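You operate a simulated robot arm through the tools that you are given. There is no shell and no other tool. Be economical: measure what you need, move in short steps, check, and stop when the job is done.

You are at the controls of a simulated two-armed robot. One attempt, no reset.

Task
Put two of the tote tags from the top of the outfeed belt on the top of the infeed belt. Press the stop button of the line twenty-nine panel three times. Take the silver tray on the cradle of the tipper and put it away on the top of the grey mat. Take the teal film frame on the top of the seasoning table and put it away on the top of the check bench. Put the ribbon cassette marked "gold" from the top of the reel table on the low shelf of the reel table. Turn the bag length dial of bagger 27 to 200 mm. Do these in any order.

It is judged by the outcome, as a careful person would: the job done as asked, and still so three seconds after it is handed in. It fails if anything else is knocked over, pushed out of place, dropped, spilled or broken.

Robot
Two 6-joint arms with fingered hands on one trunk, on a base that drives. Base frame: it is fixed to the floor where the robot stands at the start and does not move with it; the origin is under the middle of the robot, x ahead of it, y to its left, z up; the surface under the hand at the start is at about z = 75.8. Readings come in cm, rad, newtons and seconds.
The left shoulder is at the start at [2.1, 17, 142.3], the right one opposite. With the tool pointing down near the work surface each hand reaches from about 36 to 66 cm from the robot's upright axis, wherever it stands, measured 20 degrees to its own side. Places, roughly: bag length dial of bagger 27 [250, -780, 120]; low shelf of the reel table [360, -820, 30]; ribbon cassette [375, -825, 100]; silver tray [475, -750, 100]; stop button of the line twenty-nine panel [300, -320, 90]; teal film frame [575, -750, 75]; top of the check bench [-310, 0, 90]; top of the grey mat (32x20 cm) [-696, -54, 90]; top of the infeed belt (87x24 cm) [60, -132, 76]; tote tag [50, 25, 75]. Payload 4.4 kg a hand.
The tool frame of a hand sits at the grasp point between the pads (the TCP): z along the fingers, y along the line on which they close. The tips reach 3.3 cm beyond it. Largest opening 16.4 cm; the body of the gripper starts 9.3 cm behind the TCP. The gripper is a hand of 5 fingers: y runs from the thumb to the fingers, the wrist lies at [0, 0, -25.7] in the tool frame, and closing takes about 1.5 s.
Orientation is told as [roll, pitch, yaw] about the base's x, y, z axes, in that order, counted from this pose: with the fingers straight down and closing along the base's y, the tool's x points along the base's -x, its y along +y and its z along -z.

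Tools
- The arms move only by the tool play_rows. It takes "left_motion", "right_motion" or both (then of equal length, played together; a hand with none holds still); each is a list of rows, each a list of 2 entries, a list of its own where there are three numbers: the shift along the base's x, y, z in cm, then the turn, a rotation vector about the base's x, y, z in rad. In form: [[[dx, dy, dz], [ax, ay, az]], ...]. A call has 1 to 20 rows; each row is the pose to reach, as a shift and turn from the pose commanded when the call began. "left_fingers" and "right_fingers" are, for a hand that has rows, the finger opening in cm, from 0 to 16.4, set as the call begins (left out, the last holds). Each row takes 0.2 s and may step no farther than 5 cm and 0.15 rad from the row before; otherwise, or with a gripper value out of range, the whole call is refused. A pose out of reach is approached as far as the arm can. The call stops where the force on the tool passes 40 N (or 10 N more than at its start, if that is more) or the arm is blocked; 0.2 s more then pass. The fingers move at their own pace (about 7.2 cm/s each) and stop on an object; they squeeze with about 28 N. The grip force told is the motor's: it shows also when the fingers shut on nothing. Time passes only in rows, and 0.2 s behind the last, so rows that repeat a pose let the fingers close. It gives the time, the measured TCP pose, the force on the tool (base axes), the opening and the grip force at its end, in the units of the frame above (readings bear some noise), with the torque about the TCP (base axes, N m) and any sound that the robot's microphone picked up.
- Cameras (640 x 400 px; columns grow to the right, rows downward): "scene" is now at [9.1, 0.46, 157.81]; the picture's right is [0.07, -1.00, 0.00], its down [-0.73, -0.05, -0.68] and it looks along [0.68, 0.05, -0.73] (base axes); focal length 254 px, centre (320, 200). "left" rides on the left gripper at [-9.3, -0.1, -12.4] in its tool frame; the picture's right is [0.01, -1.00, 0.00], its down [0.80, 0.01, -0.60] and it looks along [0.60, 0.01, 0.80] (tool axes); focal length 275 px, centre (320, 200). "right" rides on the right gripper at [9.3, -0.1, -12.4] in its tool frame; the picture's right is [0.01, 1.00, 0.00], its down [-0.80, 0.01, -0.60] and it looks along [-0.60, 0.01, 0.80] (tool axes); focal length 275 px, centre (320, 200). There is no depth. A picture from a camera that has moved, and an enlarged one, comes with that camera's place and axes in the base frame and with its lens.
- camera(camera): a new picture of that camera. The clock stands still meanwhile.
- move_column(by): slides the trunk up (or, below 0, down) by that many cm; the arms and the scene camera ride with it, the base frame stays. It gives what a move gives, with no picture.
- drive_base(legs): drives the robot by 1 to 6 legs, each [ahead, left, turn to the left] in cm, cm and rad, along the robot's own axes; the way and the turn of a leg run together, so that a leg with both is an arc; at most 150 cm and 3.142 rad a leg. The arms and the cameras ride along, it lands a little off, and it stops where it bumps. It gives what a move gives.
- set_fingers(fingers, thumb_bend, hand): sets how far each is bent, from 0 (flat) to 1 (curled in); at 0.3 the hand is open as for a grip, at 0.7 the pads meet at the TCP. One left out holds its place. A second passes; each finger stops where it meets its share of the squeeze, and holds until it gets a number again. A gripper value or a shape takes the hand back. It gives what a move gives, with no picture; readings hold the bend of each and the force on the fingers (four entries, about 0 where the hand has none), thumb and palm.
- set_grasp(shape, hand): the hand has 5 fingers and takes this shape, open, in about a second: jaw (thumb against the fingers, like two jaws); tri (thumb and two fingers); tip (a fingertip pinch); poke (one finger out to press); point (the index stretched); flat (the hand flat); cup (the hand cupped); fist (a fist). The gripper value then closes the fingers along that shape, each until it touches; the sizes above hold for jaw. It gives what a move gives, with no picture.
- pan_tilt(pan, tilt): turns the head with the scene camera to pan (to the left, within 1.501 rad either way) and tilt (down, from -0.506 to 1.204), counted from straight ahead of the robot. It gives what a move gives.
- close_up(camera, box): a new picture of the part [left, top, right, bottom] of that camera's present view, enlarged. The clock stands still meanwhile.
- finish_job(): hands the job in; it is judged then, once.

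Work in short steps. Places have to be worked out from the pictures, the camera data and where the tool is seen: move nearer, look again, correct. Check each grasp and each placing, and mend what went wrong. You have 186 turns and 154 pictures in all, those below and enlarged ones among them. Open the grippers and draw the arms clear of the work before you hand the job in, unless the task says otherwise.

The tools are called after "Emit:" by a JSON object that holds its "api" and its "payload". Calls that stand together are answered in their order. play_rows: Moves the arms, as the interface text tells. Its arguments: {"type":"object","properties":{"left_motion":{"type":"array","items":{"type":"array"}},"left_fingers":{"type":"number"},"right_motion":{"type":"array","items":{"type":"array"}},"right_fingers":{"type":"number"}},"required":[]} The other tools are called the same way: move_column (by) slides the trunk up or down; set_grasp (shape, hand) gives the hand a shape; set_fingers (fingers, thumb_bend, hand) moves the fingers one by one; drive_base (legs) drives the base; pan_tilt (pan, tilt) turns the head that bears the scene camera; camera (camera) takes a picture; close_up (camera, box) takes an enlarged picture of a part of a camera's view; finish_job () hands the job in.

At the start:

```text
clock: 0.0
left_position: [58.33, 20.11, 100.31]
left_ee_rot: [0.0, 0.001, 0.001]
left_wrist_force: [-0.1, 0.3, 1.0]
left_ft_torque: [0.01, -0.02, 0.01]
left_gripper_width: 16.4
left_grasp_force: 0.1
left_shape: jaw
left_bend: [0.3, 0.3]
left_finger forces: [0.0, 0.0, 0.0, 0.0, 0.1, 0.0]
right_position: [63.62, -22.54, 98.41]
right_ee_rot: [0.001, 0.0, 0.001]
right_wrist_force: [-0.1, 0.5, 0.5]
right_ft_torque: [0.02, -0.01, 0.02]
right_gripper_width: 16.39
right_grasp_force: 0.0
right_shape: jaw
right_bend: [0.3, 0.3]
right_finger forces: [0.0, 0.0, 0.1, 0.1, 0.1, 0.1]
trunk travel left (down, up): [-67.5, 6.7]
robot x, y, heading: [0.05, 0.19, -0.004]
head pan, tilt: [0.068, 0.824]
```

scene: 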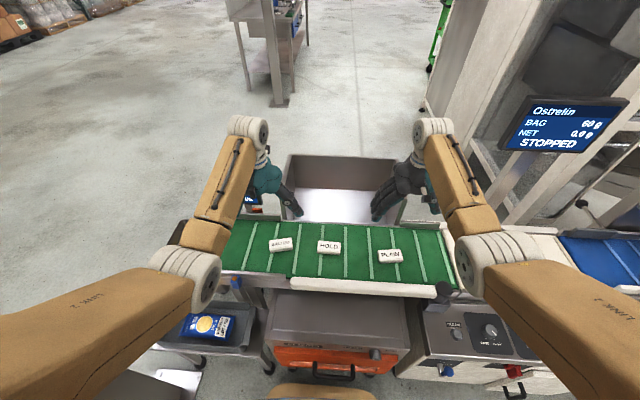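
right: 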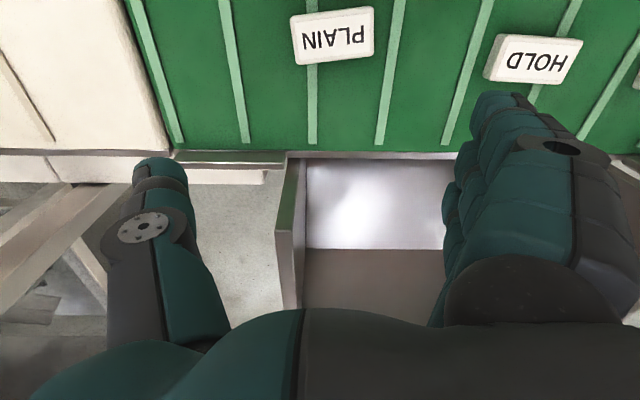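
left: 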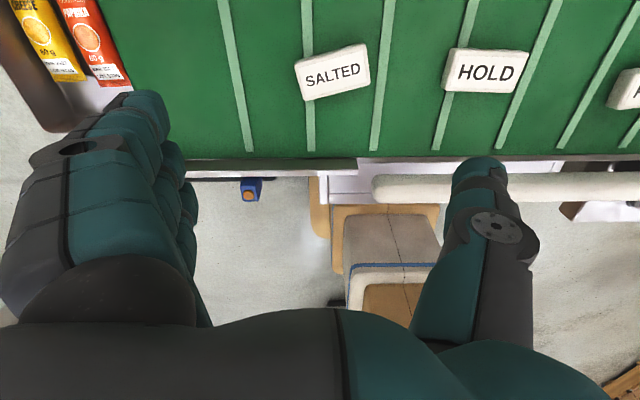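

Both outer tags are in reach of a hand: SALTED at about [60.2, 18.8], PLAIN at about [58, -21.2], both yawed around +0.15. I move both hands above them and partway down.

Emit:
{"api": "play_rows", "payload": {"left_motion": [[[1, -0.6, -4], [0, 0, 0.08]], [[1.9, -1.2, -8], [0, 0, 0.15]], [[1.9, -1.2, -12], [0, 0, 0.15]], [[1.9, -1.2, -15], [0, 0, 0.15]]], "right_motion": [[[-2, 0.5, -3], [0, 0, 0.06]], [[-4, 1.2, -6], [0, 0, 0.12]], [[-5.5, 1.2, -10], [0, 0, 0.12]], [[-5.5, 1.2, -13], [0, 0, 0.12]]]}}

Emit:
{"api": "camera", "payload": {"camera": "left"}}

Emit:
{"api": "camera", "payload": {"camera": "right"}}

```text
clock: 1.0
left_position: [60.39, 19.0, 85.05]
left_ee_rot: [0.0, -0.001, 0.151]
left_wrist_force: [-0.2, 0.3, -0.6]
left_ft_torque: [0.0, 0.06, -0.03]
left_gripper_width: 16.4
left_grasp_force: 0.0
left_shape: jaw
left_bend: [0.3, 0.3]
left_finger forces: [0.0, 0.0, 0.0, 0.0, 0.0, 0.1]
right_position: [58.21, -21.49, 85.37]
right_ee_rot: [0.0, 0.0, 0.121]
right_wrist_force: [1.0, 0.0, 0.7]
right_ft_torque: [0.0, 0.07, 0.0]
right_gripper_width: 16.36
right_grasp_force: 0.3
right_shape: jaw
right_bend: [0.3, 0.3]
right_finger forces: [0.0, 0.0, 0.0, 0.0, 0.0, 0.0]
trunk travel left (down, up): [-67.5, 6.7]
robot x, y, heading: [0.25, -0.34, -0.0]
head pan, tilt: [0.068, 0.824]
```

```text
150 pictures are left
camera left: at [69.61, 20.21, 97.6], right [0.14, -0.99, 0.0], down [-0.79, -0.11, 0.6], along [-0.59, -0.08, -0.8], focal length 275 px, centre (320, 200)
```

left: 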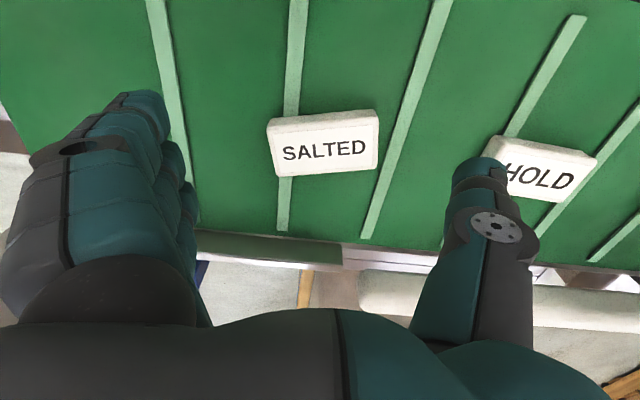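

```text
149 pictures are left
camera right: at [49.16, -22.78, 97.7], right [-0.13, 0.99, 0.0], down [0.79, 0.11, 0.6], along [0.59, 0.08, -0.8], focal length 275 px, centre (320, 200)
```

right: 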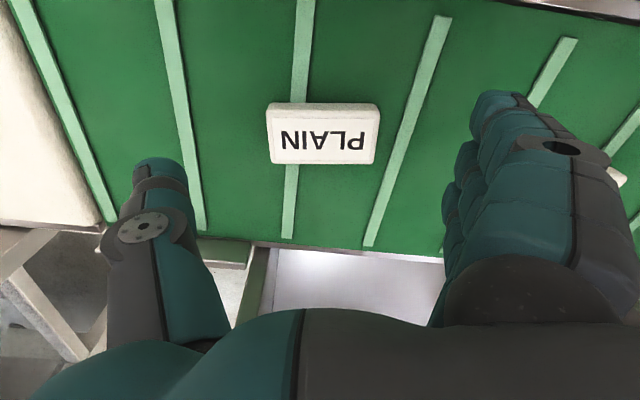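

Both tags are centred between the fingers. I go down to TCP z≈79.5 and then close.

Emit:
{"api": "play_rows", "payload": {"left_motion": [[[-0.3, -0.2, -3], [0, 0, 0]], [[-0.4, -0.3, -4.5], [0, 0, 0]], [[-0.4, -0.3, -5.4], [0, 0, 0]]], "right_motion": [[[0, 0, -3], [0, 0, 0]], [[0, 0, -4.8], [0, 0, 0]], [[0, 0, -5.7], [0, 0, 0]]]}}

Emit:
{"api": "play_rows", "payload": {"left_motion": [[[0, 0, 0], [0, 0, 0]], [[0, 0, 0], [0, 0, 0]], [[0, 0, 0], [0, 0, 0]], [[0, 0, 0], [0, 0, 0]], [[0, 0, 0], [0, 0, 0]], [[0, 0, 0], [0, 0, 0]], [[0, 0, 0], [0, 0, 0]]], "right_motion": [[[0, 0, 0], [0, 0, 0]], [[0, 0, 0], [0, 0, 0]], [[0, 0, 0], [0, 0, 0]], [[0, 0, 0], [0, 0, 0]], [[0, 0, 0], [0, 0, 0]], [[0, 0, 0], [0, 0, 0]], [[0, 0, 0], [0, 0, 0]]], "left_fingers": 5, "right_fingers": 5}}

Emit:
{"api": "camera", "payload": {"camera": "left"}}

Emit:
{"api": "camera", "payload": {"camera": "right"}}

```text
clock: 1.8
left_position: [59.78, 18.69, 79.79]
left_ee_rot: [0.001, 0.0, 0.15]
left_wrist_force: [0.1, 0.3, 0.2]
left_ft_torque: [-0.01, 0.01, -0.01]
left_gripper_width: 16.38
left_grasp_force: 0.1
left_shape: jaw
left_bend: [0.3, 0.3]
left_finger forces: [0.0, 0.0, 0.0, 0.1, 0.0, 0.1]
right_position: [58.22, -21.38, 79.77]
right_ee_rot: [-0.002, 0.0, 0.12]
right_wrist_force: [-0.6, -0.3, -0.3]
right_ft_torque: [-0.03, 0.0, 0.0]
right_gripper_width: 16.39
right_grasp_force: 0.1
right_shape: jaw
right_bend: [0.3, 0.3]
right_finger forces: [0.1, 0.0, 0.1, 0.0, 0.0, 0.1]
trunk travel left (down, up): [-67.5, 6.7]
robot x, y, heading: [-0.2, 0.09, 0.001]
head pan, tilt: [0.068, 0.824]
```

```text
clock: 3.4
left_position: [59.78, 18.81, 79.95]
left_ee_rot: [0.0, -0.002, 0.149]
left_wrist_force: [-2.3, 6.0, 8.3]
left_ft_torque: [-0.45, -0.08, 0.0]
left_gripper_width: 7.45
left_grasp_force: 27.7
left_shape: jaw
left_bend: [0.71, 0.56]
left_finger forces: [0.0, 27.2, 3.8, 0.1, 25.9, 0.0]
right_position: [58.21, -21.41, 79.67]
right_ee_rot: [-0.001, -0.001, 0.119]
right_wrist_force: [0.7, 1.6, 2.2]
right_ft_torque: [-0.09, -0.03, 0.05]
right_gripper_width: 7.57
right_grasp_force: 27.9
right_shape: jaw
right_bend: [0.72, 0.63]
right_finger forces: [0.0, 14.1, 14.6, 0.0, 26.9, 0.0]
trunk travel left (down, up): [-67.5, 6.7]
robot x, y, heading: [-0.1, -0.13, 0.001]
head pan, tilt: [0.068, 0.824]
```

```text
148 pictures are left
camera left: at [69.04, 20.02, 92.44], right [0.14, -0.99, 0.0], down [-0.79, -0.11, 0.6], along [-0.59, -0.08, -0.8], focal length 275 px, centre (320, 200)
```

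left: 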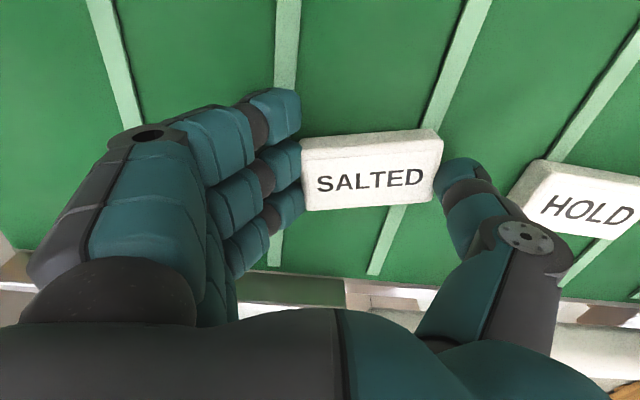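

```text
147 pictures are left
camera right: at [49.12, -22.73, 92.1], right [-0.13, 0.99, 0.0], down [0.79, 0.11, 0.6], along [0.6, 0.08, -0.8], focal length 275 px, centre (320, 200)
```

right: 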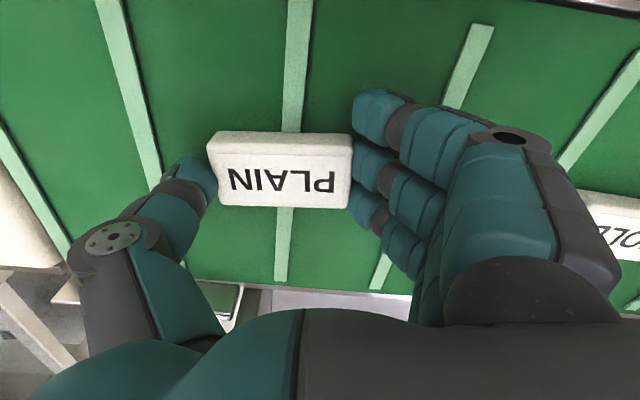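

Both tags are pinched with about 27 N. I lift both hands by 14 cm, then look over the way to the infeed belt on the right.

Emit:
{"api": "play_rows", "payload": {"left_motion": [[[0, 0, 1.5], [0, 0, 0]], [[0, 0, 4], [0, 0, 0]], [[0, 0, 8], [0, 0, 0]], [[0, 0, 12], [0, 0, 0]], [[0, 0, 14], [0, 0, 0]]], "right_motion": [[[0, 0, 1.5], [0, 0, 0]], [[0, 0, 4], [0, 0, 0]], [[0, 0, 8], [0, 0, 0]], [[0, 0, 12], [0, 0, 0]], [[0, 0, 14], [0, 0, 0]]]}}

Emit:
{"api": "pan_tilt", "payload": {"pan": -1.0, "tilt": 0.6}}

Emit:
{"api": "camera", "payload": {"camera": "scene"}}

Emit:
{"api": "pan_tilt", "payload": {"pan": 0, "tilt": 1.1}}

Emit:
{"api": "camera", "payload": {"camera": "scene"}}

```text
clock: 4.6
left_position: [59.98, 18.7, 93.67]
left_ee_rot: [-0.001, 0.0, 0.151]
left_wrist_force: [0.2, 0.2, -1.0]
left_ft_torque: [0.03, -0.02, 0.0]
left_gripper_width: 7.49
left_grasp_force: 27.8
left_shape: jaw
left_bend: [0.71, 0.56]
left_finger forces: [0.0, 25.0, 3.5, 0.0, 28.2, 0.0]
right_position: [58.02, -21.46, 93.84]
right_ee_rot: [0.0, 0.003, 0.122]
right_wrist_force: [0.0, -0.3, -0.1]
right_ft_torque: [0.02, 0.01, -0.01]
right_gripper_width: 7.56
right_grasp_force: 28.0
right_shape: jaw
right_bend: [0.72, 0.62]
right_finger forces: [0.0, 13.9, 14.2, 0.1, 28.1, 0.1]
trunk travel left (down, up): [-67.5, 6.7]
robot x, y, heading: [-0.03, 0.01, -0.002]
head pan, tilt: [0.068, 0.824]
```

```text
clock: 5.9
left_position: [60.06, 18.67, 93.84]
left_ee_rot: [-0.001, 0.001, 0.149]
left_wrist_force: [0.4, 0.1, 0.1]
left_ft_torque: [0.04, 0.01, 0.02]
left_gripper_width: 7.5
left_grasp_force: 27.6
left_shape: jaw
left_bend: [0.71, 0.56]
left_finger forces: [0.0, 24.9, 3.6, 0.0, 28.1, 0.1]
right_position: [58.12, -21.47, 93.85]
right_ee_rot: [0.001, -0.001, 0.12]
right_wrist_force: [0.2, -0.7, -0.3]
right_ft_torque: [0.01, 0.04, -0.01]
right_gripper_width: 7.58
right_grasp_force: 27.9
right_shape: jaw
right_bend: [0.72, 0.62]
right_finger forces: [0.0, 13.8, 14.1, 0.1, 28.1, 0.1]
trunk travel left (down, up): [-67.5, 6.7]
robot x, y, heading: [-0.18, 0.08, 0.001]
head pan, tilt: [-1.0, 0.6]
```

```text
146 pictures are left
camera scene: at [5.96, -7.52, 159.69], right [-0.84, -0.54, 0.0], down [-0.31, 0.48, -0.82], along [0.45, -0.69, -0.57], focal length 254 px, centre (320, 200)
```

scene: 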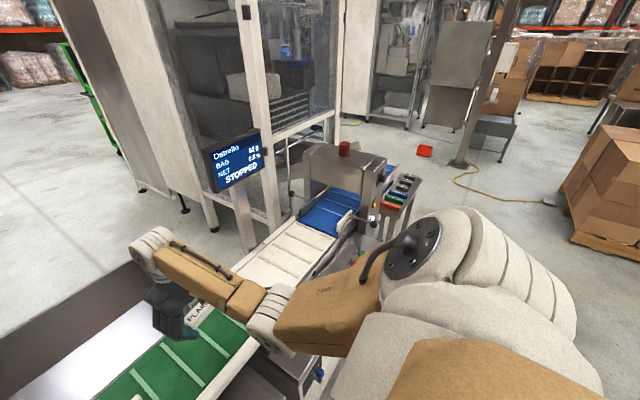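

```text
clock: 7.2
left_position: [60.0, 18.68, 93.8]
left_ee_rot: [-0.001, -0.001, 0.149]
left_wrist_force: [-0.1, 0.0, -0.7]
left_ft_torque: [0.02, 0.01, -0.01]
left_gripper_width: 7.5
left_grasp_force: 28.1
left_shape: jaw
left_bend: [0.71, 0.56]
left_finger forces: [0.1, 24.9, 3.6, 0.0, 28.2, 0.0]
right_position: [58.13, -21.61, 93.8]
right_ee_rot: [-0.001, -0.001, 0.121]
right_wrist_force: [-0.5, -0.7, -0.8]
right_ft_torque: [-0.01, -0.03, 0.0]
right_gripper_width: 7.55
right_grasp_force: 27.7
right_shape: jaw
right_bend: [0.72, 0.62]
right_finger forces: [0.0, 13.9, 14.2, 0.1, 28.1, 0.0]
trunk travel left (down, up): [-67.5, 6.7]
robot x, y, heading: [0.08, -0.01, -0.0]
head pan, tilt: [0.0, 1.1]
```

```text
145 pictures are left
camera scene: at [7.49, -0.09, 155.83], right [0.0, -1.0, 0.0], down [-0.89, 0.0, -0.45], along [0.45, 0.0, -0.89], focal length 254 px, centre (320, 200)
```

scene: 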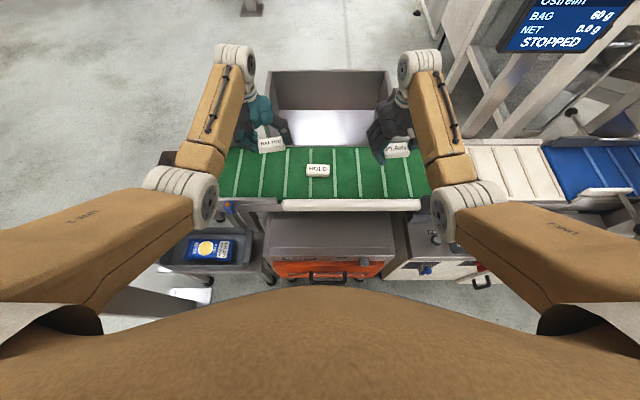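

The blue belt right of the white one is the infeed belt (around y −90 to −175), with a housing over part of it. I back off 20 cm, strafe right 75 cm and look again.

Emit:
{"api": "drive_base", "payload": {"legs": [[-20, 0, 0], [0, -75, 0]]}}

Emit:
{"api": "pan_tilt", "payload": {"pan": -0.5, "tilt": 0.75}}

Emit:
{"api": "camera", "payload": {"camera": "scene"}}

```text
clock: 12.5
left_position: [39.84, -56.68, 93.66]
left_ee_rot: [-0.003, -0.002, 0.15]
left_wrist_force: [-0.1, -0.3, -0.5]
left_ft_torque: [0.03, -0.01, 0.01]
left_gripper_width: 7.48
left_grasp_force: 27.7
left_shape: jaw
left_bend: [0.71, 0.56]
left_finger forces: [0.0, 24.9, 3.6, 0.1, 28.2, 0.0]
right_position: [37.8, -96.56, 93.9]
right_ee_rot: [0.005, 0.002, 0.121]
right_wrist_force: [-17.3, 29.8, -0.4]
right_ft_torque: [-1.25, -0.8, -0.86]
right_gripper_width: 7.82
right_grasp_force: 28.0
right_shape: jaw
right_bend: [0.72, 0.61]
right_finger forces: [0.0, 17.9, 18.3, 0.1, 67.3, 0.0]
trunk travel left (down, up): [-67.5, 6.7]
robot x, y, heading: [-20.22, -75.21, -0.008]
head pan, tilt: [0.0, 1.1]
```

```text
clock: 13.4
left_position: [40.08, -56.74, 93.72]
left_ee_rot: [-0.002, 0.0, 0.152]
left_wrist_force: [0.0, -0.5, -0.3]
left_ft_torque: [0.02, 0.01, 0.05]
left_gripper_width: 7.51
left_grasp_force: 28.2
left_shape: jaw
left_bend: [0.71, 0.56]
left_finger forces: [0.1, 25.1, 3.5, 0.1, 28.2, 0.0]
right_position: [37.74, -96.58, 93.71]
right_ee_rot: [0.01, 0.006, 0.123]
right_wrist_force: [-12.3, 14.9, -5.4]
right_ft_torque: [-0.23, -0.47, -0.77]
right_gripper_width: 7.81
right_grasp_force: 28.1
right_shape: jaw
right_bend: [0.72, 0.61]
right_finger forces: [0.0, 16.3, 16.6, 0.0, 52.0, 0.1]
trunk travel left (down, up): [-67.5, 6.7]
robot x, y, heading: [-19.98, -75.73, 0.002]
head pan, tilt: [-0.499, 0.75]
```

```text
144 pictures are left
camera scene: at [-11.66, -79.38, 158.41], right [-0.48, -0.88, 0.0], down [-0.6, 0.33, -0.73], along [0.64, -0.35, -0.68], focal length 254 px, centre (320, 200)
```

scene: 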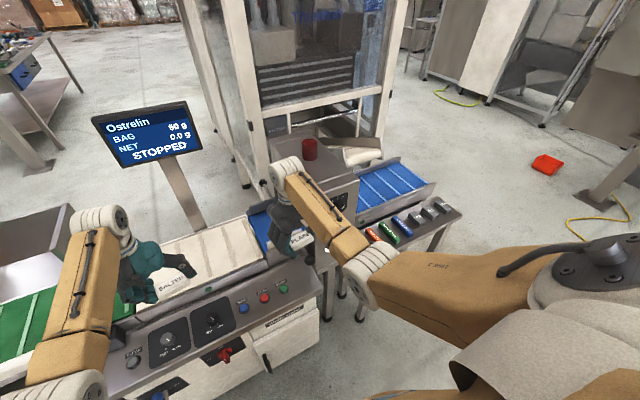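

The right hand is touching the housing (about 15–30 N along y). I back away to the left at once and inspect.

Emit:
{"api": "drive_base", "payload": {"legs": [[0, 8, 0]]}}

Emit:
{"api": "camera", "payload": {"camera": "scene"}}

Emit:
{"api": "camera", "payload": {"camera": "right"}}

```text
clock: 14.5
left_position: [40.17, -48.78, 93.65]
left_ee_rot: [-0.001, 0.0, 0.149]
left_wrist_force: [0.0, 0.5, -0.3]
left_ft_torque: [-0.05, 0.01, 0.02]
left_gripper_width: 7.48
left_grasp_force: 27.5
left_shape: jaw
left_bend: [0.71, 0.56]
left_finger forces: [0.0, 25.0, 3.7, 0.0, 28.1, 0.0]
right_position: [37.99, -88.73, 93.73]
right_ee_rot: [0.005, 0.004, 0.121]
right_wrist_force: [0.1, 0.6, -0.1]
right_ft_torque: [-0.08, -0.01, 0.01]
right_gripper_width: 7.83
right_grasp_force: 27.7
right_shape: jaw
right_bend: [0.72, 0.61]
right_finger forces: [0.0, 14.5, 14.8, 0.0, 29.4, 0.1]
trunk travel left (down, up): [-67.5, 6.7]
robot x, y, heading: [-19.76, -67.04, -0.005]
head pan, tilt: [-0.499, 0.75]
```

```text
143 pictures are left
camera scene: at [-11.52, -71.37, 158.41], right [-0.48, -0.88, 0.0], down [-0.6, 0.33, -0.73], along [0.64, -0.35, -0.68], focal length 254 px, centre (320, 200)
```

scene: 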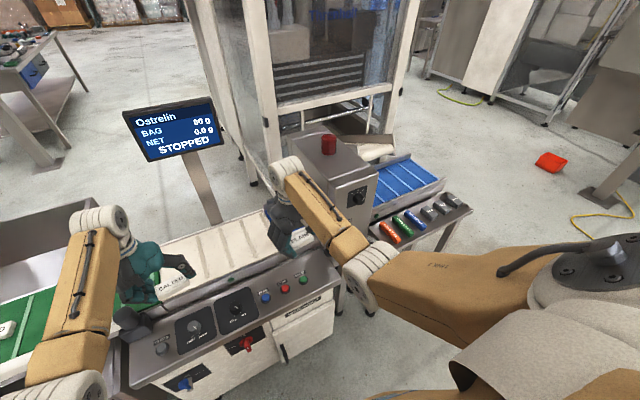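

```text
142 pictures are left
camera right: at [28.9, -90.02, 106.22], right [-0.13, 0.99, 0.01], down [0.8, 0.1, 0.6], along [0.59, 0.08, -0.8], focal length 275 px, centre (320, 200)
```

right: 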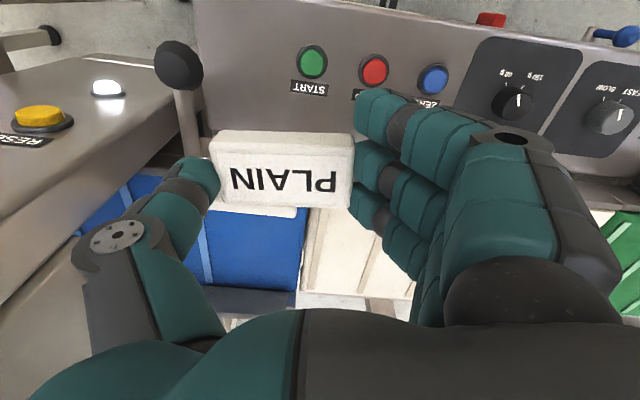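

Before continuing I need to see what was touched: there is a knobbed lever and a housing with RESET button near. I raise the right hand and look at that corner.

Emit:
{"api": "play_rows", "payload": {"right_motion": [[[0, 3, 4], [0, 0, 0]], [[0, 6, 8], [0, 0, 0]], [[-2, 10, 11], [0, 0, 0]], [[-4, 14, 13], [0, 0, 0]], [[-6, 18, 15], [0, 0, 0]]]}}

Emit:
{"api": "camera", "payload": {"camera": "scene"}}

Emit:
{"api": "camera", "payload": {"camera": "right"}}

```text
refused: row 3 steps farther than a row can; nothing moved
```

```text
141 pictures are left
camera scene: at [-11.52, -71.37, 158.41], right [-0.48, -0.88, 0.0], down [-0.6, 0.33, -0.73], along [0.64, -0.35, -0.68], focal length 254 px, centre (320, 200)
```

scene: 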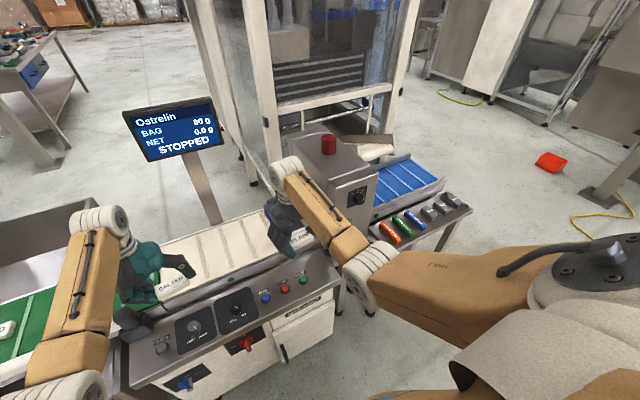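

```text
140 pictures are left
camera right: at [28.9, -90.02, 106.22], right [-0.13, 0.99, 0.01], down [0.8, 0.1, 0.6], along [0.59, 0.08, -0.8], focal length 275 px, centre (320, 200)
```

right: 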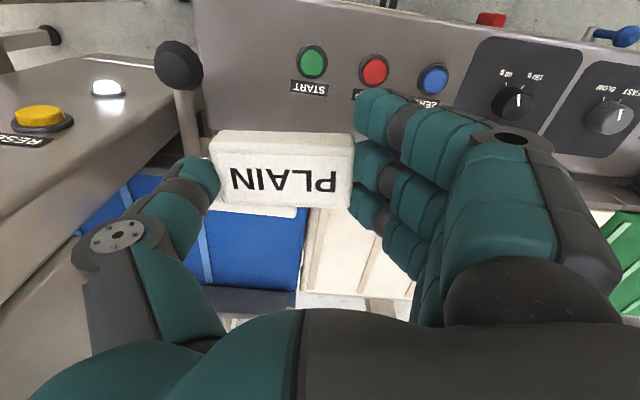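

I redo the withdrawal in smaller steps.

Emit:
{"api": "play_rows", "payload": {"right_motion": [[[0, 2, 4], [0, 0, 0]], [[0, 4, 8], [0, 0, 0]], [[-1, 7, 11], [0, 0, 0]], [[-3, 10, 13], [0, 0, 0]], [[-5, 13, 15], [0, 0, 0]]]}}

Emit:
{"api": "camera", "payload": {"camera": "scene"}}

Emit:
{"api": "camera", "payload": {"camera": "right"}}

```text
clock: 15.7
left_position: [40.16, -48.85, 93.65]
left_ee_rot: [-0.001, -0.001, 0.15]
left_wrist_force: [0.3, 0.5, -0.7]
left_ft_torque: [0.02, -0.03, 0.01]
left_gripper_width: 7.49
left_grasp_force: 27.7
left_shape: jaw
left_bend: [0.71, 0.56]
left_finger forces: [0.1, 25.0, 3.6, 0.0, 28.3, 0.0]
right_position: [36.88, -74.27, 103.17]
right_ee_rot: [0.006, 0.006, 0.12]
right_wrist_force: [0.0, 0.3, -0.6]
right_ft_torque: [0.0, -0.02, 0.01]
right_gripper_width: 7.81
right_grasp_force: 27.9
right_shape: jaw
right_bend: [0.72, 0.61]
right_finger forces: [0.0, 14.6, 14.8, 0.1, 29.5, 0.1]
right hand out of reach, approached as far as the arm can: row 3, 4, 5
trunk travel left (down, up): [-67.5, 6.7]
robot x, y, heading: [-19.97, -67.76, 0.002]
head pan, tilt: [-0.499, 0.75]
```

```text
139 pictures are left
camera scene: at [-11.54, -71.48, 158.41], right [-0.48, -0.88, 0.0], down [-0.6, 0.33, -0.73], along [0.64, -0.35, -0.68], focal length 254 px, centre (320, 200)
```

scene: 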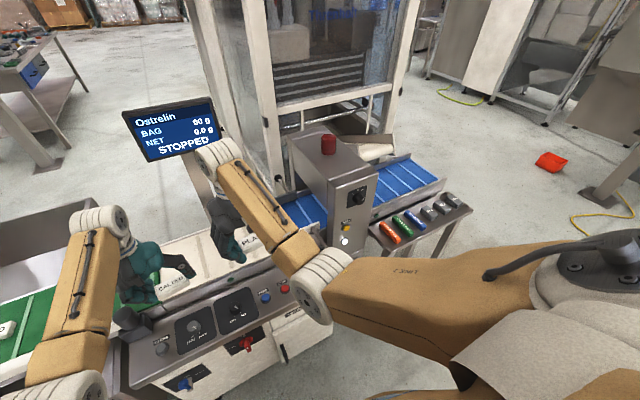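

```text
138 pictures are left
camera right: at [27.76, -75.64, 115.61], right [-0.13, 0.99, 0.01], down [0.8, 0.1, 0.6], along [0.59, 0.08, -0.8], focal length 275 px, centre (320, 200)
```

right: 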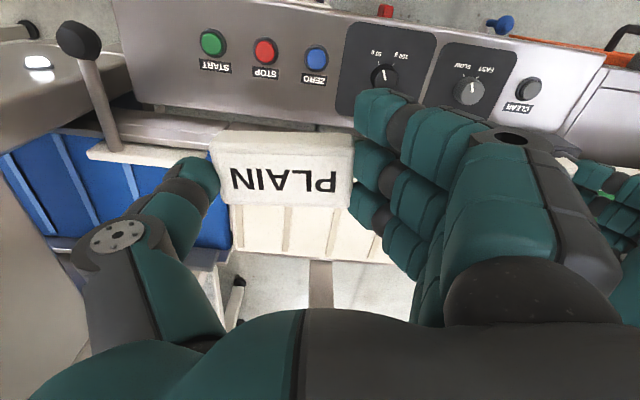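

The lever and housing look undamaged; the infeed belt's free part is right of the housing (y≈ −130…−176, x≈48…72). I back off 22 cm, go right 74 cm and put the right hand back to its side.

Emit:
{"api": "drive_base", "payload": {"legs": [[-22, 0, 0], [0, -74, 0]]}}

Emit:
{"api": "play_rows", "payload": {"right_motion": [[[1, -3, 0], [0, 0, 0]], [[1, -7, 0], [0, 0, 0]], [[1, -11, 0], [0, 0, 0]], [[1, -14, -1], [0, 0, 0]]]}}

Emit:
{"api": "camera", "payload": {"camera": "scene"}}

```text
clock: 21.0
left_position: [18.06, -122.86, 93.81]
left_ee_rot: [0.002, 0.0, 0.152]
left_wrist_force: [-0.2, 0.2, 0.3]
left_ft_torque: [0.02, 0.01, 0.0]
left_gripper_width: 7.47
left_grasp_force: 27.6
left_shape: jaw
left_bend: [0.71, 0.56]
left_finger forces: [0.0, 25.0, 3.6, 0.0, 28.2, 0.1]
right_position: [14.65, -148.45, 103.17]
right_ee_rot: [0.006, 0.004, 0.124]
right_wrist_force: [-0.5, 0.2, 0.1]
right_ft_torque: [0.02, 0.0, 0.01]
right_gripper_width: 7.78
right_grasp_force: 28.6
right_shape: jaw
right_bend: [0.72, 0.61]
right_finger forces: [0.0, 14.6, 14.9, 0.0, 29.5, 0.0]
trunk travel left (down, up): [-67.5, 6.7]
robot x, y, heading: [-41.92, -141.62, 0.002]
head pan, tilt: [-0.499, 0.75]
```

```text
clock: 22.0
left_position: [17.9, -122.82, 93.77]
left_ee_rot: [0.003, -0.001, 0.151]
left_wrist_force: [-0.4, -0.9, 0.0]
left_ft_torque: [0.05, -0.01, -0.01]
left_gripper_width: 7.44
left_grasp_force: 27.7
left_shape: jaw
left_bend: [0.71, 0.56]
left_finger forces: [0.0, 24.8, 3.7, 0.1, 28.0, 0.0]
right_position: [15.77, -162.41, 102.04]
right_ee_rot: [0.006, 0.004, 0.124]
right_wrist_force: [0.6, -0.6, -0.9]
right_ft_torque: [0.06, -0.02, -0.04]
right_gripper_width: 7.79
right_grasp_force: 27.7
right_shape: jaw
right_bend: [0.72, 0.61]
right_finger forces: [0.0, 14.6, 14.9, 0.0, 29.5, 0.0]
right hand out of reach, approached as far as the arm can: row 2, 3
trunk travel left (down, up): [-67.5, 6.7]
robot x, y, heading: [-41.67, -141.8, 0.004]
head pan, tilt: [-0.499, 0.75]
```

```text
137 pictures are left
camera scene: at [-33.7, -145.83, 158.4], right [-0.48, -0.88, 0.0], down [-0.6, 0.33, -0.73], along [0.64, -0.35, -0.68], focal length 254 px, centre (320, 200)
```

scene: 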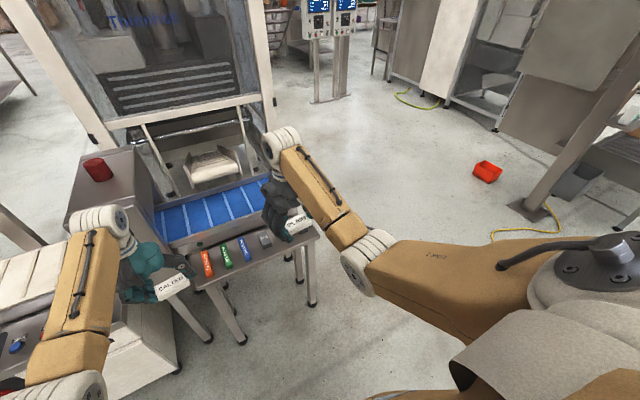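

The free part of the blue belt spans x≈50–73, y≈−119…−170. I strafe 12 cm further right, shift the left hand 3 cm inward, then drive ahead 41 cm and check.

Emit:
{"api": "play_rows", "payload": {"left_motion": [[[0, -2, 1], [0, 0, 0]], [[0, -4, 3], [0, 0, 0]]]}}

Emit:
{"api": "drive_base", "payload": {"legs": [[0, -12, 0], [41, 0, 0]]}}

Emit:
{"api": "pan_tilt", "payload": {"pan": 0, "tilt": 0.95}}

Emit:
{"api": "camera", "payload": {"camera": "scene"}}

Emit:
{"api": "camera", "payload": {"camera": "left"}}

```text
clock: 22.6
left_position: [17.95, -126.86, 96.93]
left_ee_rot: [0.001, -0.002, 0.152]
left_wrist_force: [-0.7, 0.8, 0.1]
left_ft_torque: [0.04, 0.0, 0.0]
left_gripper_width: 7.49
left_grasp_force: 27.6
left_shape: jaw
left_bend: [0.71, 0.56]
left_finger forces: [0.0, 24.9, 3.8, 0.0, 28.2, 0.0]
right_position: [15.84, -162.21, 102.05]
right_ee_rot: [0.007, 0.002, 0.123]
right_wrist_force: [0.5, -0.1, -0.9]
right_ft_torque: [0.02, -0.02, 0.02]
right_gripper_width: 7.78
right_grasp_force: 28.3
right_shape: jaw
right_bend: [0.72, 0.61]
right_finger forces: [0.0, 14.5, 14.9, 0.1, 29.5, 0.0]
trunk travel left (down, up): [-67.5, 6.7]
robot x, y, heading: [-42.22, -141.84, 0.001]
head pan, tilt: [-0.499, 0.75]
```

```text
clock: 25.9
left_position: [58.67, -138.89, 96.74]
left_ee_rot: [0.001, 0.002, 0.151]
left_wrist_force: [-1.0, -0.7, -1.2]
left_ft_torque: [0.03, 0.01, -0.02]
left_gripper_width: 7.48
left_grasp_force: 28.2
left_shape: jaw
left_bend: [0.71, 0.56]
left_finger forces: [0.0, 25.0, 3.7, 0.0, 28.2, 0.1]
right_position: [56.64, -174.26, 101.95]
right_ee_rot: [0.008, 0.003, 0.123]
right_wrist_force: [0.3, 0.1, 0.2]
right_ft_torque: [-0.01, 0.03, 0.0]
right_gripper_width: 7.79
right_grasp_force: 28.3
right_shape: jaw
right_bend: [0.72, 0.61]
right_finger forces: [0.0, 14.6, 14.8, 0.0, 29.4, 0.0]
trunk travel left (down, up): [-67.5, 6.7]
robot x, y, heading: [-1.5, -153.83, -0.003]
head pan, tilt: [-0.499, 0.75]
```

```text
clock: 26.9
left_position: [58.67, -138.82, 96.63]
left_ee_rot: [-0.002, -0.001, 0.149]
left_wrist_force: [0.4, 0.9, 0.4]
left_ft_torque: [0.03, 0.04, 0.04]
left_gripper_width: 7.52
left_grasp_force: 27.8
left_shape: jaw
left_bend: [0.71, 0.56]
left_finger forces: [0.0, 25.0, 3.7, 0.0, 28.2, 0.0]
right_position: [56.45, -174.31, 102.01]
right_ee_rot: [0.006, 0.004, 0.123]
right_wrist_force: [0.8, 0.0, -0.3]
right_ft_torque: [0.02, 0.0, -0.05]
right_gripper_width: 7.79
right_grasp_force: 27.8
right_shape: jaw
right_bend: [0.72, 0.61]
right_finger forces: [0.0, 14.7, 14.8, 0.0, 29.5, 0.0]
trunk travel left (down, up): [-67.5, 6.7]
robot x, y, heading: [-1.85, -153.48, -0.003]
head pan, tilt: [0.0, 0.949]
```

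```text
136 pictures are left
camera scene: at [7.0, -153.78, 156.85], right [0.0, -1.0, 0.0], down [-0.81, 0.0, -0.58], along [0.58, 0.0, -0.81], focal length 254 px, centre (320, 200)
```

scene: 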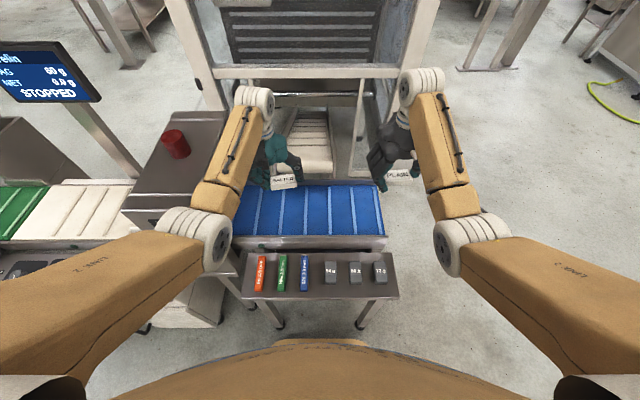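

```text
135 pictures are left
camera left: at [67.89, -137.73, 109.29], right [0.14, -0.99, 0.0], down [-0.79, -0.11, 0.6], along [-0.59, -0.08, -0.8], focal length 275 px, centre (320, 200)
```

left: 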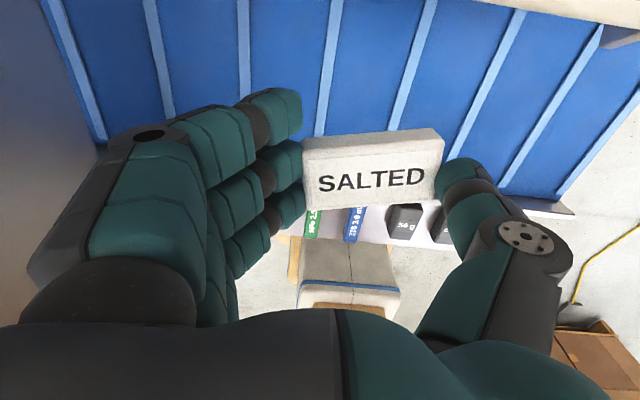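

The belt spans x 49.5–72.4 and y −122…−177, so the left tag at about [60, −141] fits. I lower the left hand to z≈80.

Emit:
{"api": "play_rows", "payload": {"left_motion": [[[0.5, -1, -4], [0, 0, 0]], [[1.3, -2, -8], [0, 0, 0]], [[1.3, -2, -12], [0, 0, 0]], [[1.3, -2, -15], [0, 0, 0]], [[1.3, -2, -16.3], [0, 0, 0]], [[1.3, -2, -16.8], [0, 0, 0]]]}}

Emit:
{"api": "camera", "payload": {"camera": "left"}}

```text
clock: 28.3
left_position: [59.14, -140.34, 80.82]
left_ee_rot: [0.0, -0.001, 0.15]
left_wrist_force: [0.4, -0.6, -0.8]
left_ft_torque: [0.03, 0.01, -0.03]
left_gripper_width: 7.5
left_grasp_force: 28.1
left_shape: jaw
left_bend: [0.71, 0.55]
left_finger forces: [0.0, 25.0, 3.8, 0.1, 28.2, 0.0]
left hand out of reach, approached as far as the arm can: row 5, 6
right_position: [56.54, -174.4, 102.0]
right_ee_rot: [0.008, 0.004, 0.121]
right_wrist_force: [0.1, -0.4, -0.8]
right_ft_torque: [0.07, 0.01, 0.02]
right_gripper_width: 7.78
right_grasp_force: 28.0
right_shape: jaw
right_bend: [0.72, 0.61]
right_finger forces: [0.0, 14.7, 14.9, 0.0, 29.5, 0.1]
trunk travel left (down, up): [-67.5, 6.7]
robot x, y, heading: [-1.4, -153.8, 0.001]
head pan, tilt: [0.0, 0.949]
```

```text
134 pictures are left
camera left: at [68.38, -139.16, 93.36], right [0.14, -0.99, 0.0], down [-0.79, -0.11, 0.6], along [-0.59, -0.08, -0.8], focal length 275 px, centre (320, 200)
```

left: 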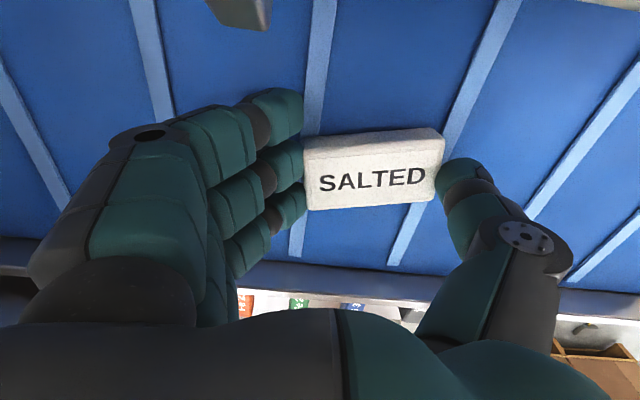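

The arm is at its reach limit 0.9 cm above contact. I pull in 2 cm and lower the rest, then release.

Emit:
{"api": "play_rows", "payload": {"left_motion": [[[-2, 0, 0], [0, 0, 0]], [[-2.5, 0, -0.5], [0, 0, 0]], [[-2.5, 0, -0.8], [0, 0, 0]], [[-2.5, 0, -0.8], [0, 0, 0]]]}}

```text
clock: 29.3
left_position: [58.34, -140.59, 79.88]
left_ee_rot: [0.0, -0.01, 0.151]
left_wrist_force: [13.7, 10.3, 29.8]
left_ft_torque: [-1.28, -0.51, 0.86]
left_gripper_width: 7.49
left_grasp_force: 28.6
left_shape: jaw
left_bend: [0.71, 0.56]
left_finger forces: [0.1, 30.7, 4.0, 0.0, 29.8, 0.1]
left hand out of reach, approached as far as the arm can: row 1, 2, 3, 4
right_position: [56.36, -174.25, 102.06]
right_ee_rot: [0.007, 0.003, 0.122]
right_wrist_force: [0.6, -0.2, 0.0]
right_ft_torque: [0.0, 0.04, -0.01]
right_gripper_width: 7.78
right_grasp_force: 28.1
right_shape: jaw
right_bend: [0.72, 0.61]
right_finger forces: [0.0, 14.6, 14.9, 0.0, 29.5, 0.0]
trunk travel left (down, up): [-67.5, 6.7]
robot x, y, heading: [-1.35, -153.9, -0.004]
head pan, tilt: [0.0, 0.949]
```

Tag is firmly on the belt (30 N). I ease up slightly, open to 12 cm and then rise.

Emit:
{"api": "play_rows", "payload": {"left_motion": [[[0, 0, 0.6], [0, 0, 0]], [[0, 0, 0.6], [0, 0, 0]]]}}

Emit:
{"api": "play_rows", "payload": {"left_motion": [[[0, 0, 0], [0, 0, 0]], [[0, 0, 0], [0, 0, 0]], [[0, 0, 0], [0, 0, 0]], [[0, 0, 0], [0, 0, 0]], [[0, 0, 2], [0, 0, 0]], [[0, 0, 5], [0, 0, 0]], [[0, 0, 9], [0, 0, 0]], [[0, 0, 13], [0, 0, 0]], [[0, 0, 17], [0, 0, 0]]], "left_fingers": 12}}

Emit:
{"api": "camera", "payload": {"camera": "left"}}

```text
clock: 29.9
left_position: [58.14, -140.8, 79.91]
left_ee_rot: [0.001, 0.003, 0.149]
left_wrist_force: [9.8, 8.4, 16.6]
left_ft_torque: [-0.76, -0.38, 0.62]
left_gripper_width: 7.49
left_grasp_force: 28.0
left_shape: jaw
left_bend: [0.71, 0.56]
left_finger forces: [0.0, 29.6, 4.0, 0.0, 29.2, 0.0]
left hand out of reach, approached as far as the arm can: row 1
right_position: [56.25, -174.29, 102.09]
right_ee_rot: [0.007, 0.004, 0.123]
right_wrist_force: [0.4, -0.4, -0.2]
right_ft_torque: [0.0, -0.02, 0.0]
right_gripper_width: 7.77
right_grasp_force: 27.9
right_shape: jaw
right_bend: [0.72, 0.61]
right_finger forces: [0.1, 14.6, 14.8, 0.0, 29.5, 0.1]
trunk travel left (down, up): [-67.5, 6.7]
robot x, y, heading: [-1.79, -153.63, 0.002]
head pan, tilt: [0.0, 0.949]
```

```text
clock: 31.9
left_position: [64.88, -142.13, 93.71]
left_ee_rot: [0.002, 0.004, 0.151]
left_wrist_force: [-0.2, 0.7, 0.0]
left_ft_torque: [-0.05, 0.0, 0.01]
left_gripper_width: 12.03
left_grasp_force: 0.1
left_shape: jaw
left_bend: [0.64, 0.62]
left_finger forces: [0.0, 0.0, 0.1, 0.0, 0.1, 0.0]
left hand out of reach, approached as far as the arm can: row 5, 6, 7, 8, 9
right_position: [56.51, -174.35, 101.99]
right_ee_rot: [0.006, 0.004, 0.123]
right_wrist_force: [-0.2, -0.4, -0.5]
right_ft_torque: [0.02, 0.01, -0.01]
right_gripper_width: 7.78
right_grasp_force: 28.3
right_shape: jaw
right_bend: [0.72, 0.61]
right_finger forces: [0.1, 14.6, 14.9, 0.0, 29.5, 0.1]
trunk travel left (down, up): [-67.5, 6.7]
robot x, y, heading: [-1.73, -153.79, 0.001]
head pan, tilt: [0.0, 0.949]
```

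```text
133 pictures are left
camera left: at [74.26, -140.93, 106.08], right [0.14, -0.99, 0.0], down [-0.79, -0.11, 0.6], along [-0.6, -0.08, -0.8], focal length 275 px, centre (320, 200)
```

left: 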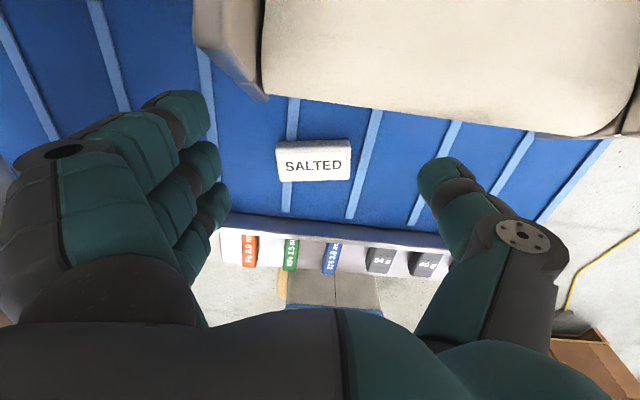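

SALTED lies on the blue belt. A chute edge overhangs the belt's far half (x ≳ 67), so I pull the left hand back towards the robot.

Emit:
{"api": "play_rows", "payload": {"left_motion": [[[-5, 0, 0], [0, 0, 0]], [[-10, 0, 0], [0, 0, 0]], [[-14, 1, 0], [0, 0, 0]], [[-18, 3, 0], [0, 0, 0]], [[-20, 5, 0], [0, 0, 0]]]}}

Emit:
{"api": "play_rows", "payload": {"right_motion": [[[0, 4, -2], [0, 0, 0]], [[0, 8, -4], [0, 0, 0]], [[0, 11, -6], [0, 0, 0]], [[0, 13, -9], [0, 0, 0]], [[0, 14, -13], [0, 0, 0]]]}}

Emit:
{"api": "camera", "payload": {"camera": "scene"}}

Emit:
{"api": "camera", "payload": {"camera": "right"}}

```text
clock: 33.1
left_position: [61.02, -140.66, 84.73]
left_ee_rot: [0.002, 0.004, 0.15]
left_wrist_force: [0.3, -0.5, -0.5]
left_ft_torque: [-0.04, 0.01, 0.01]
left_gripper_width: 11.99
left_grasp_force: 0.1
left_shape: jaw
left_bend: [0.64, 0.62]
left_finger forces: [0.1, 0.1, 0.1, 0.0, 0.1, 0.1]
left hand out of reach, approached as far as the arm can: row 1, 2, 3, 4, 5
right_position: [56.47, -174.25, 101.96]
right_ee_rot: [0.006, 0.004, 0.122]
right_wrist_force: [-0.3, 0.2, -0.6]
right_ft_torque: [-0.02, -0.02, -0.02]
right_gripper_width: 7.77
right_grasp_force: 28.0
right_shape: jaw
right_bend: [0.72, 0.61]
right_finger forces: [0.0, 14.7, 14.9, 0.1, 29.4, 0.1]
trunk travel left (down, up): [-67.5, 6.7]
robot x, y, heading: [-1.1, -153.57, -0.003]
head pan, tilt: [0.0, 0.949]
```

```text
clock: 34.3
left_position: [61.06, -140.82, 84.69]
left_ee_rot: [0.002, 0.005, 0.151]
left_wrist_force: [-0.4, -0.4, -0.2]
left_ft_torque: [0.03, 0.0, 0.01]
left_gripper_width: 12.03
left_grasp_force: 0.0
left_shape: jaw
left_bend: [0.64, 0.62]
left_finger forces: [0.0, 0.1, 0.0, 0.0, 0.0, 0.0]
right_position: [56.42, -160.1, 89.21]
right_ee_rot: [0.006, 0.003, 0.123]
right_wrist_force: [1.7, -0.3, -0.9]
right_ft_torque: [0.02, 0.0, -0.03]
right_gripper_width: 7.79
right_grasp_force: 28.0
right_shape: jaw
right_bend: [0.72, 0.61]
right_finger forces: [0.0, 14.3, 14.5, 0.0, 29.2, 0.0]
trunk travel left (down, up): [-67.5, 6.7]
robot x, y, heading: [-1.38, -153.82, -0.001]
head pan, tilt: [0.0, 0.949]
```

```text
132 pictures are left
camera scene: at [7.02, -153.78, 156.85], right [0.0, -1.0, 0.0], down [-0.81, 0.0, -0.58], along [0.58, 0.0, -0.81], focal length 254 px, centre (320, 200)
```

scene: 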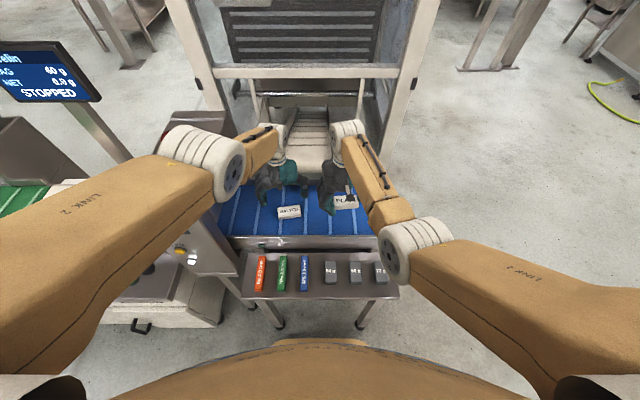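

```text
131 pictures are left
camera right: at [47.31, -161.56, 101.67], right [-0.13, 0.99, 0.01], down [0.8, 0.1, 0.6], along [0.59, 0.09, -0.8], focal length 275 px, centre (320, 200)
```

right: 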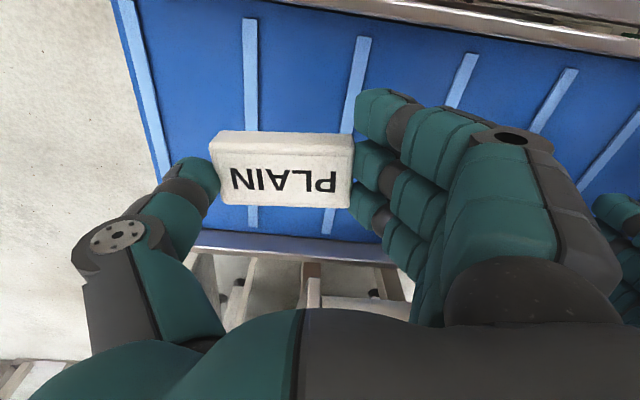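

The left arm sits at a joint limit in an odd pose; going outward (to its own side) should free it. I try a harmless 5 cm outward move and see.

Emit:
{"api": "play_rows", "payload": {"left_motion": [[[0, 2.5, 0], [0, 0, 0]], [[0, 5, 0], [0, 0, 0]]]}}

```text
clock: 34.9
left_position: [61.82, -135.69, 84.93]
left_ee_rot: [-0.001, 0.002, 0.149]
left_wrist_force: [0.0, -0.2, -0.4]
left_ft_torque: [0.02, 0.0, 0.02]
left_gripper_width: 12.02
left_grasp_force: 0.0
left_shape: jaw
left_bend: [0.64, 0.62]
left_finger forces: [0.0, 0.1, 0.0, 0.0, 0.0, 0.0]
left hand out of reach, approached as far as the arm can: row 1, 2
right_position: [56.33, -160.21, 89.19]
right_ee_rot: [0.007, 0.004, 0.123]
right_wrist_force: [0.5, 0.1, -0.1]
right_ft_torque: [0.01, 0.01, 0.01]
right_gripper_width: 7.77
right_grasp_force: 28.0
right_shape: jaw
right_bend: [0.72, 0.61]
right_finger forces: [0.0, 14.5, 14.6, 0.0, 29.2, 0.1]
trunk travel left (down, up): [-67.5, 6.7]
robot x, y, heading: [-1.81, -153.46, -0.002]
head pan, tilt: [0.0, 0.949]
```

The left hand followed. Now I lower the right tag to the belt in small steps.

Emit:
{"api": "play_rows", "payload": {"right_motion": [[[0, 0, -3], [0, 0, 0]], [[0, 0, -6], [0, 0, 0]], [[0, 0, -8], [0, 0, 0]], [[0, 0, -9], [0, 0, 0]], [[0, 0, -9.4], [0, 0, 0]]]}}

```text
clock: 36.1
left_position: [61.81, -135.75, 84.96]
left_ee_rot: [0.0, -0.001, 0.15]
left_wrist_force: [-0.1, -0.3, -1.4]
left_ft_torque: [0.03, 0.03, -0.01]
left_gripper_width: 11.97
left_grasp_force: 0.1
left_shape: jaw
left_bend: [0.64, 0.62]
left_finger forces: [0.0, 0.0, 0.1, 0.0, 0.1, 0.0]
right_position: [56.51, -160.22, 80.0]
right_ee_rot: [0.007, -0.004, 0.121]
right_wrist_force: [-1.6, 2.6, 19.1]
right_ft_torque: [-1.18, -0.18, -0.05]
right_gripper_width: 7.6
right_grasp_force: 28.1
right_shape: jaw
right_bend: [0.72, 0.63]
right_finger forces: [0.1, 16.2, 14.5, 0.0, 28.2, 0.1]
trunk travel left (down, up): [-67.5, 6.7]
robot x, y, heading: [-1.42, -153.54, 0.002]
head pan, tilt: [0.0, 0.949]
```

In contact with 19 N. I ease up, open to 12 cm, and raise the right hand a little only.

Emit:
{"api": "play_rows", "payload": {"right_motion": [[[0, 0, 0.3], [0, 0, 0]], [[0, 0, 0.3], [0, 0, 0]]]}}

Emit:
{"api": "play_rows", "payload": {"right_motion": [[[0, 0, 0], [0, 0, 0]], [[0, 0, 0], [0, 0, 0]], [[0, 0, 0], [0, 0, 0]], [[0, 0, 0], [0, 0, 0]], [[0, 0, 2], [0, 0, 0]], [[0, 0, 5], [0, 0, 0]], [[0, -3, 9], [0, 0, 0]], [[0, -6, 12], [0, 0, 0]], [[0, -10, 14], [0, 0, 0]]], "right_fingers": 12}}

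Emit:
{"api": "camera", "payload": {"camera": "scene"}}

Emit:
{"api": "camera", "payload": {"camera": "left"}}

```text
clock: 36.7
left_position: [61.84, -135.59, 84.88]
left_ee_rot: [0.0, 0.002, 0.15]
left_wrist_force: [0.0, -0.2, -0.1]
left_ft_torque: [0.01, 0.0, 0.01]
left_gripper_width: 12.01
left_grasp_force: 0.1
left_shape: jaw
left_bend: [0.64, 0.62]
left_finger forces: [0.1, 0.0, 0.1, 0.0, 0.1, 0.0]
right_position: [56.51, -160.32, 79.84]
right_ee_rot: [0.006, 0.001, 0.122]
right_wrist_force: [4.2, 3.4, 8.2]
right_ft_torque: [-0.36, -0.15, 0.3]
right_gripper_width: 7.58
right_grasp_force: 28.2
right_shape: jaw
right_bend: [0.72, 0.63]
right_finger forces: [0.0, 14.9, 15.4, 0.0, 28.1, 0.0]
trunk travel left (down, up): [-67.5, 6.7]
robot x, y, heading: [-1.23, -153.64, 0.001]
head pan, tilt: [0.0, 0.949]
```

```text
clock: 38.7
left_position: [61.93, -135.8, 84.93]
left_ee_rot: [0.002, 0.001, 0.15]
left_wrist_force: [0.6, -0.4, -0.3]
left_ft_torque: [0.05, -0.04, 0.02]
left_gripper_width: 11.99
left_grasp_force: 0.1
left_shape: jaw
left_bend: [0.64, 0.62]
left_finger forces: [0.0, 0.1, 0.1, 0.1, 0.1, 0.0]
right_position: [56.41, -170.42, 93.91]
right_ee_rot: [0.009, 0.003, 0.121]
right_wrist_force: [0.7, -1.2, -0.5]
right_ft_torque: [0.03, -0.01, 0.02]
right_gripper_width: 11.95
right_grasp_force: 0.1
right_shape: jaw
right_bend: [0.64, 0.63]
right_finger forces: [0.0, 0.1, 0.0, 0.0, 0.1, 0.0]
trunk travel left (down, up): [-67.5, 6.7]
robot x, y, heading: [-1.81, -153.97, -0.004]
head pan, tilt: [0.0, 0.949]
```

```text
130 pictures are left
camera scene: at [6.95, -153.98, 156.85], right [0.0, -1.0, 0.0], down [-0.81, 0.0, -0.58], along [0.58, 0.0, -0.81], focal length 254 px, centre (320, 200)
```

scene: 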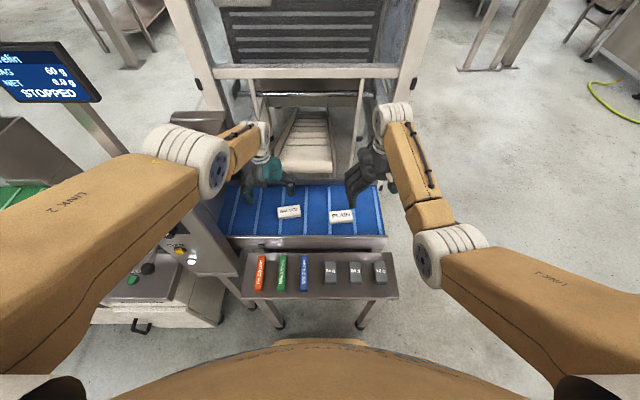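

```text
129 pictures are left
camera left: at [71.16, -134.63, 97.43], right [0.14, -0.99, 0.0], down [-0.79, -0.11, 0.6], along [-0.6, -0.08, -0.8], focal length 275 px, centre (320, 200)
```

left: 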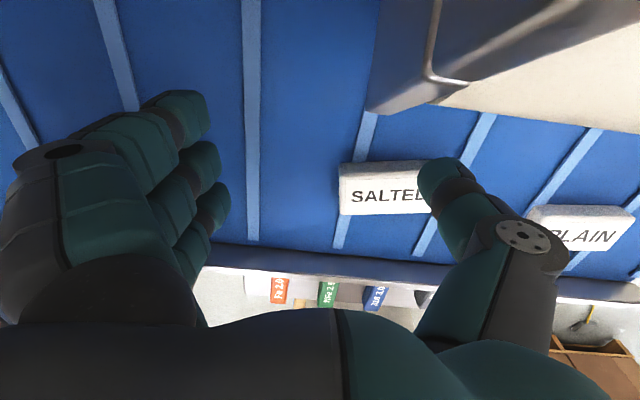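

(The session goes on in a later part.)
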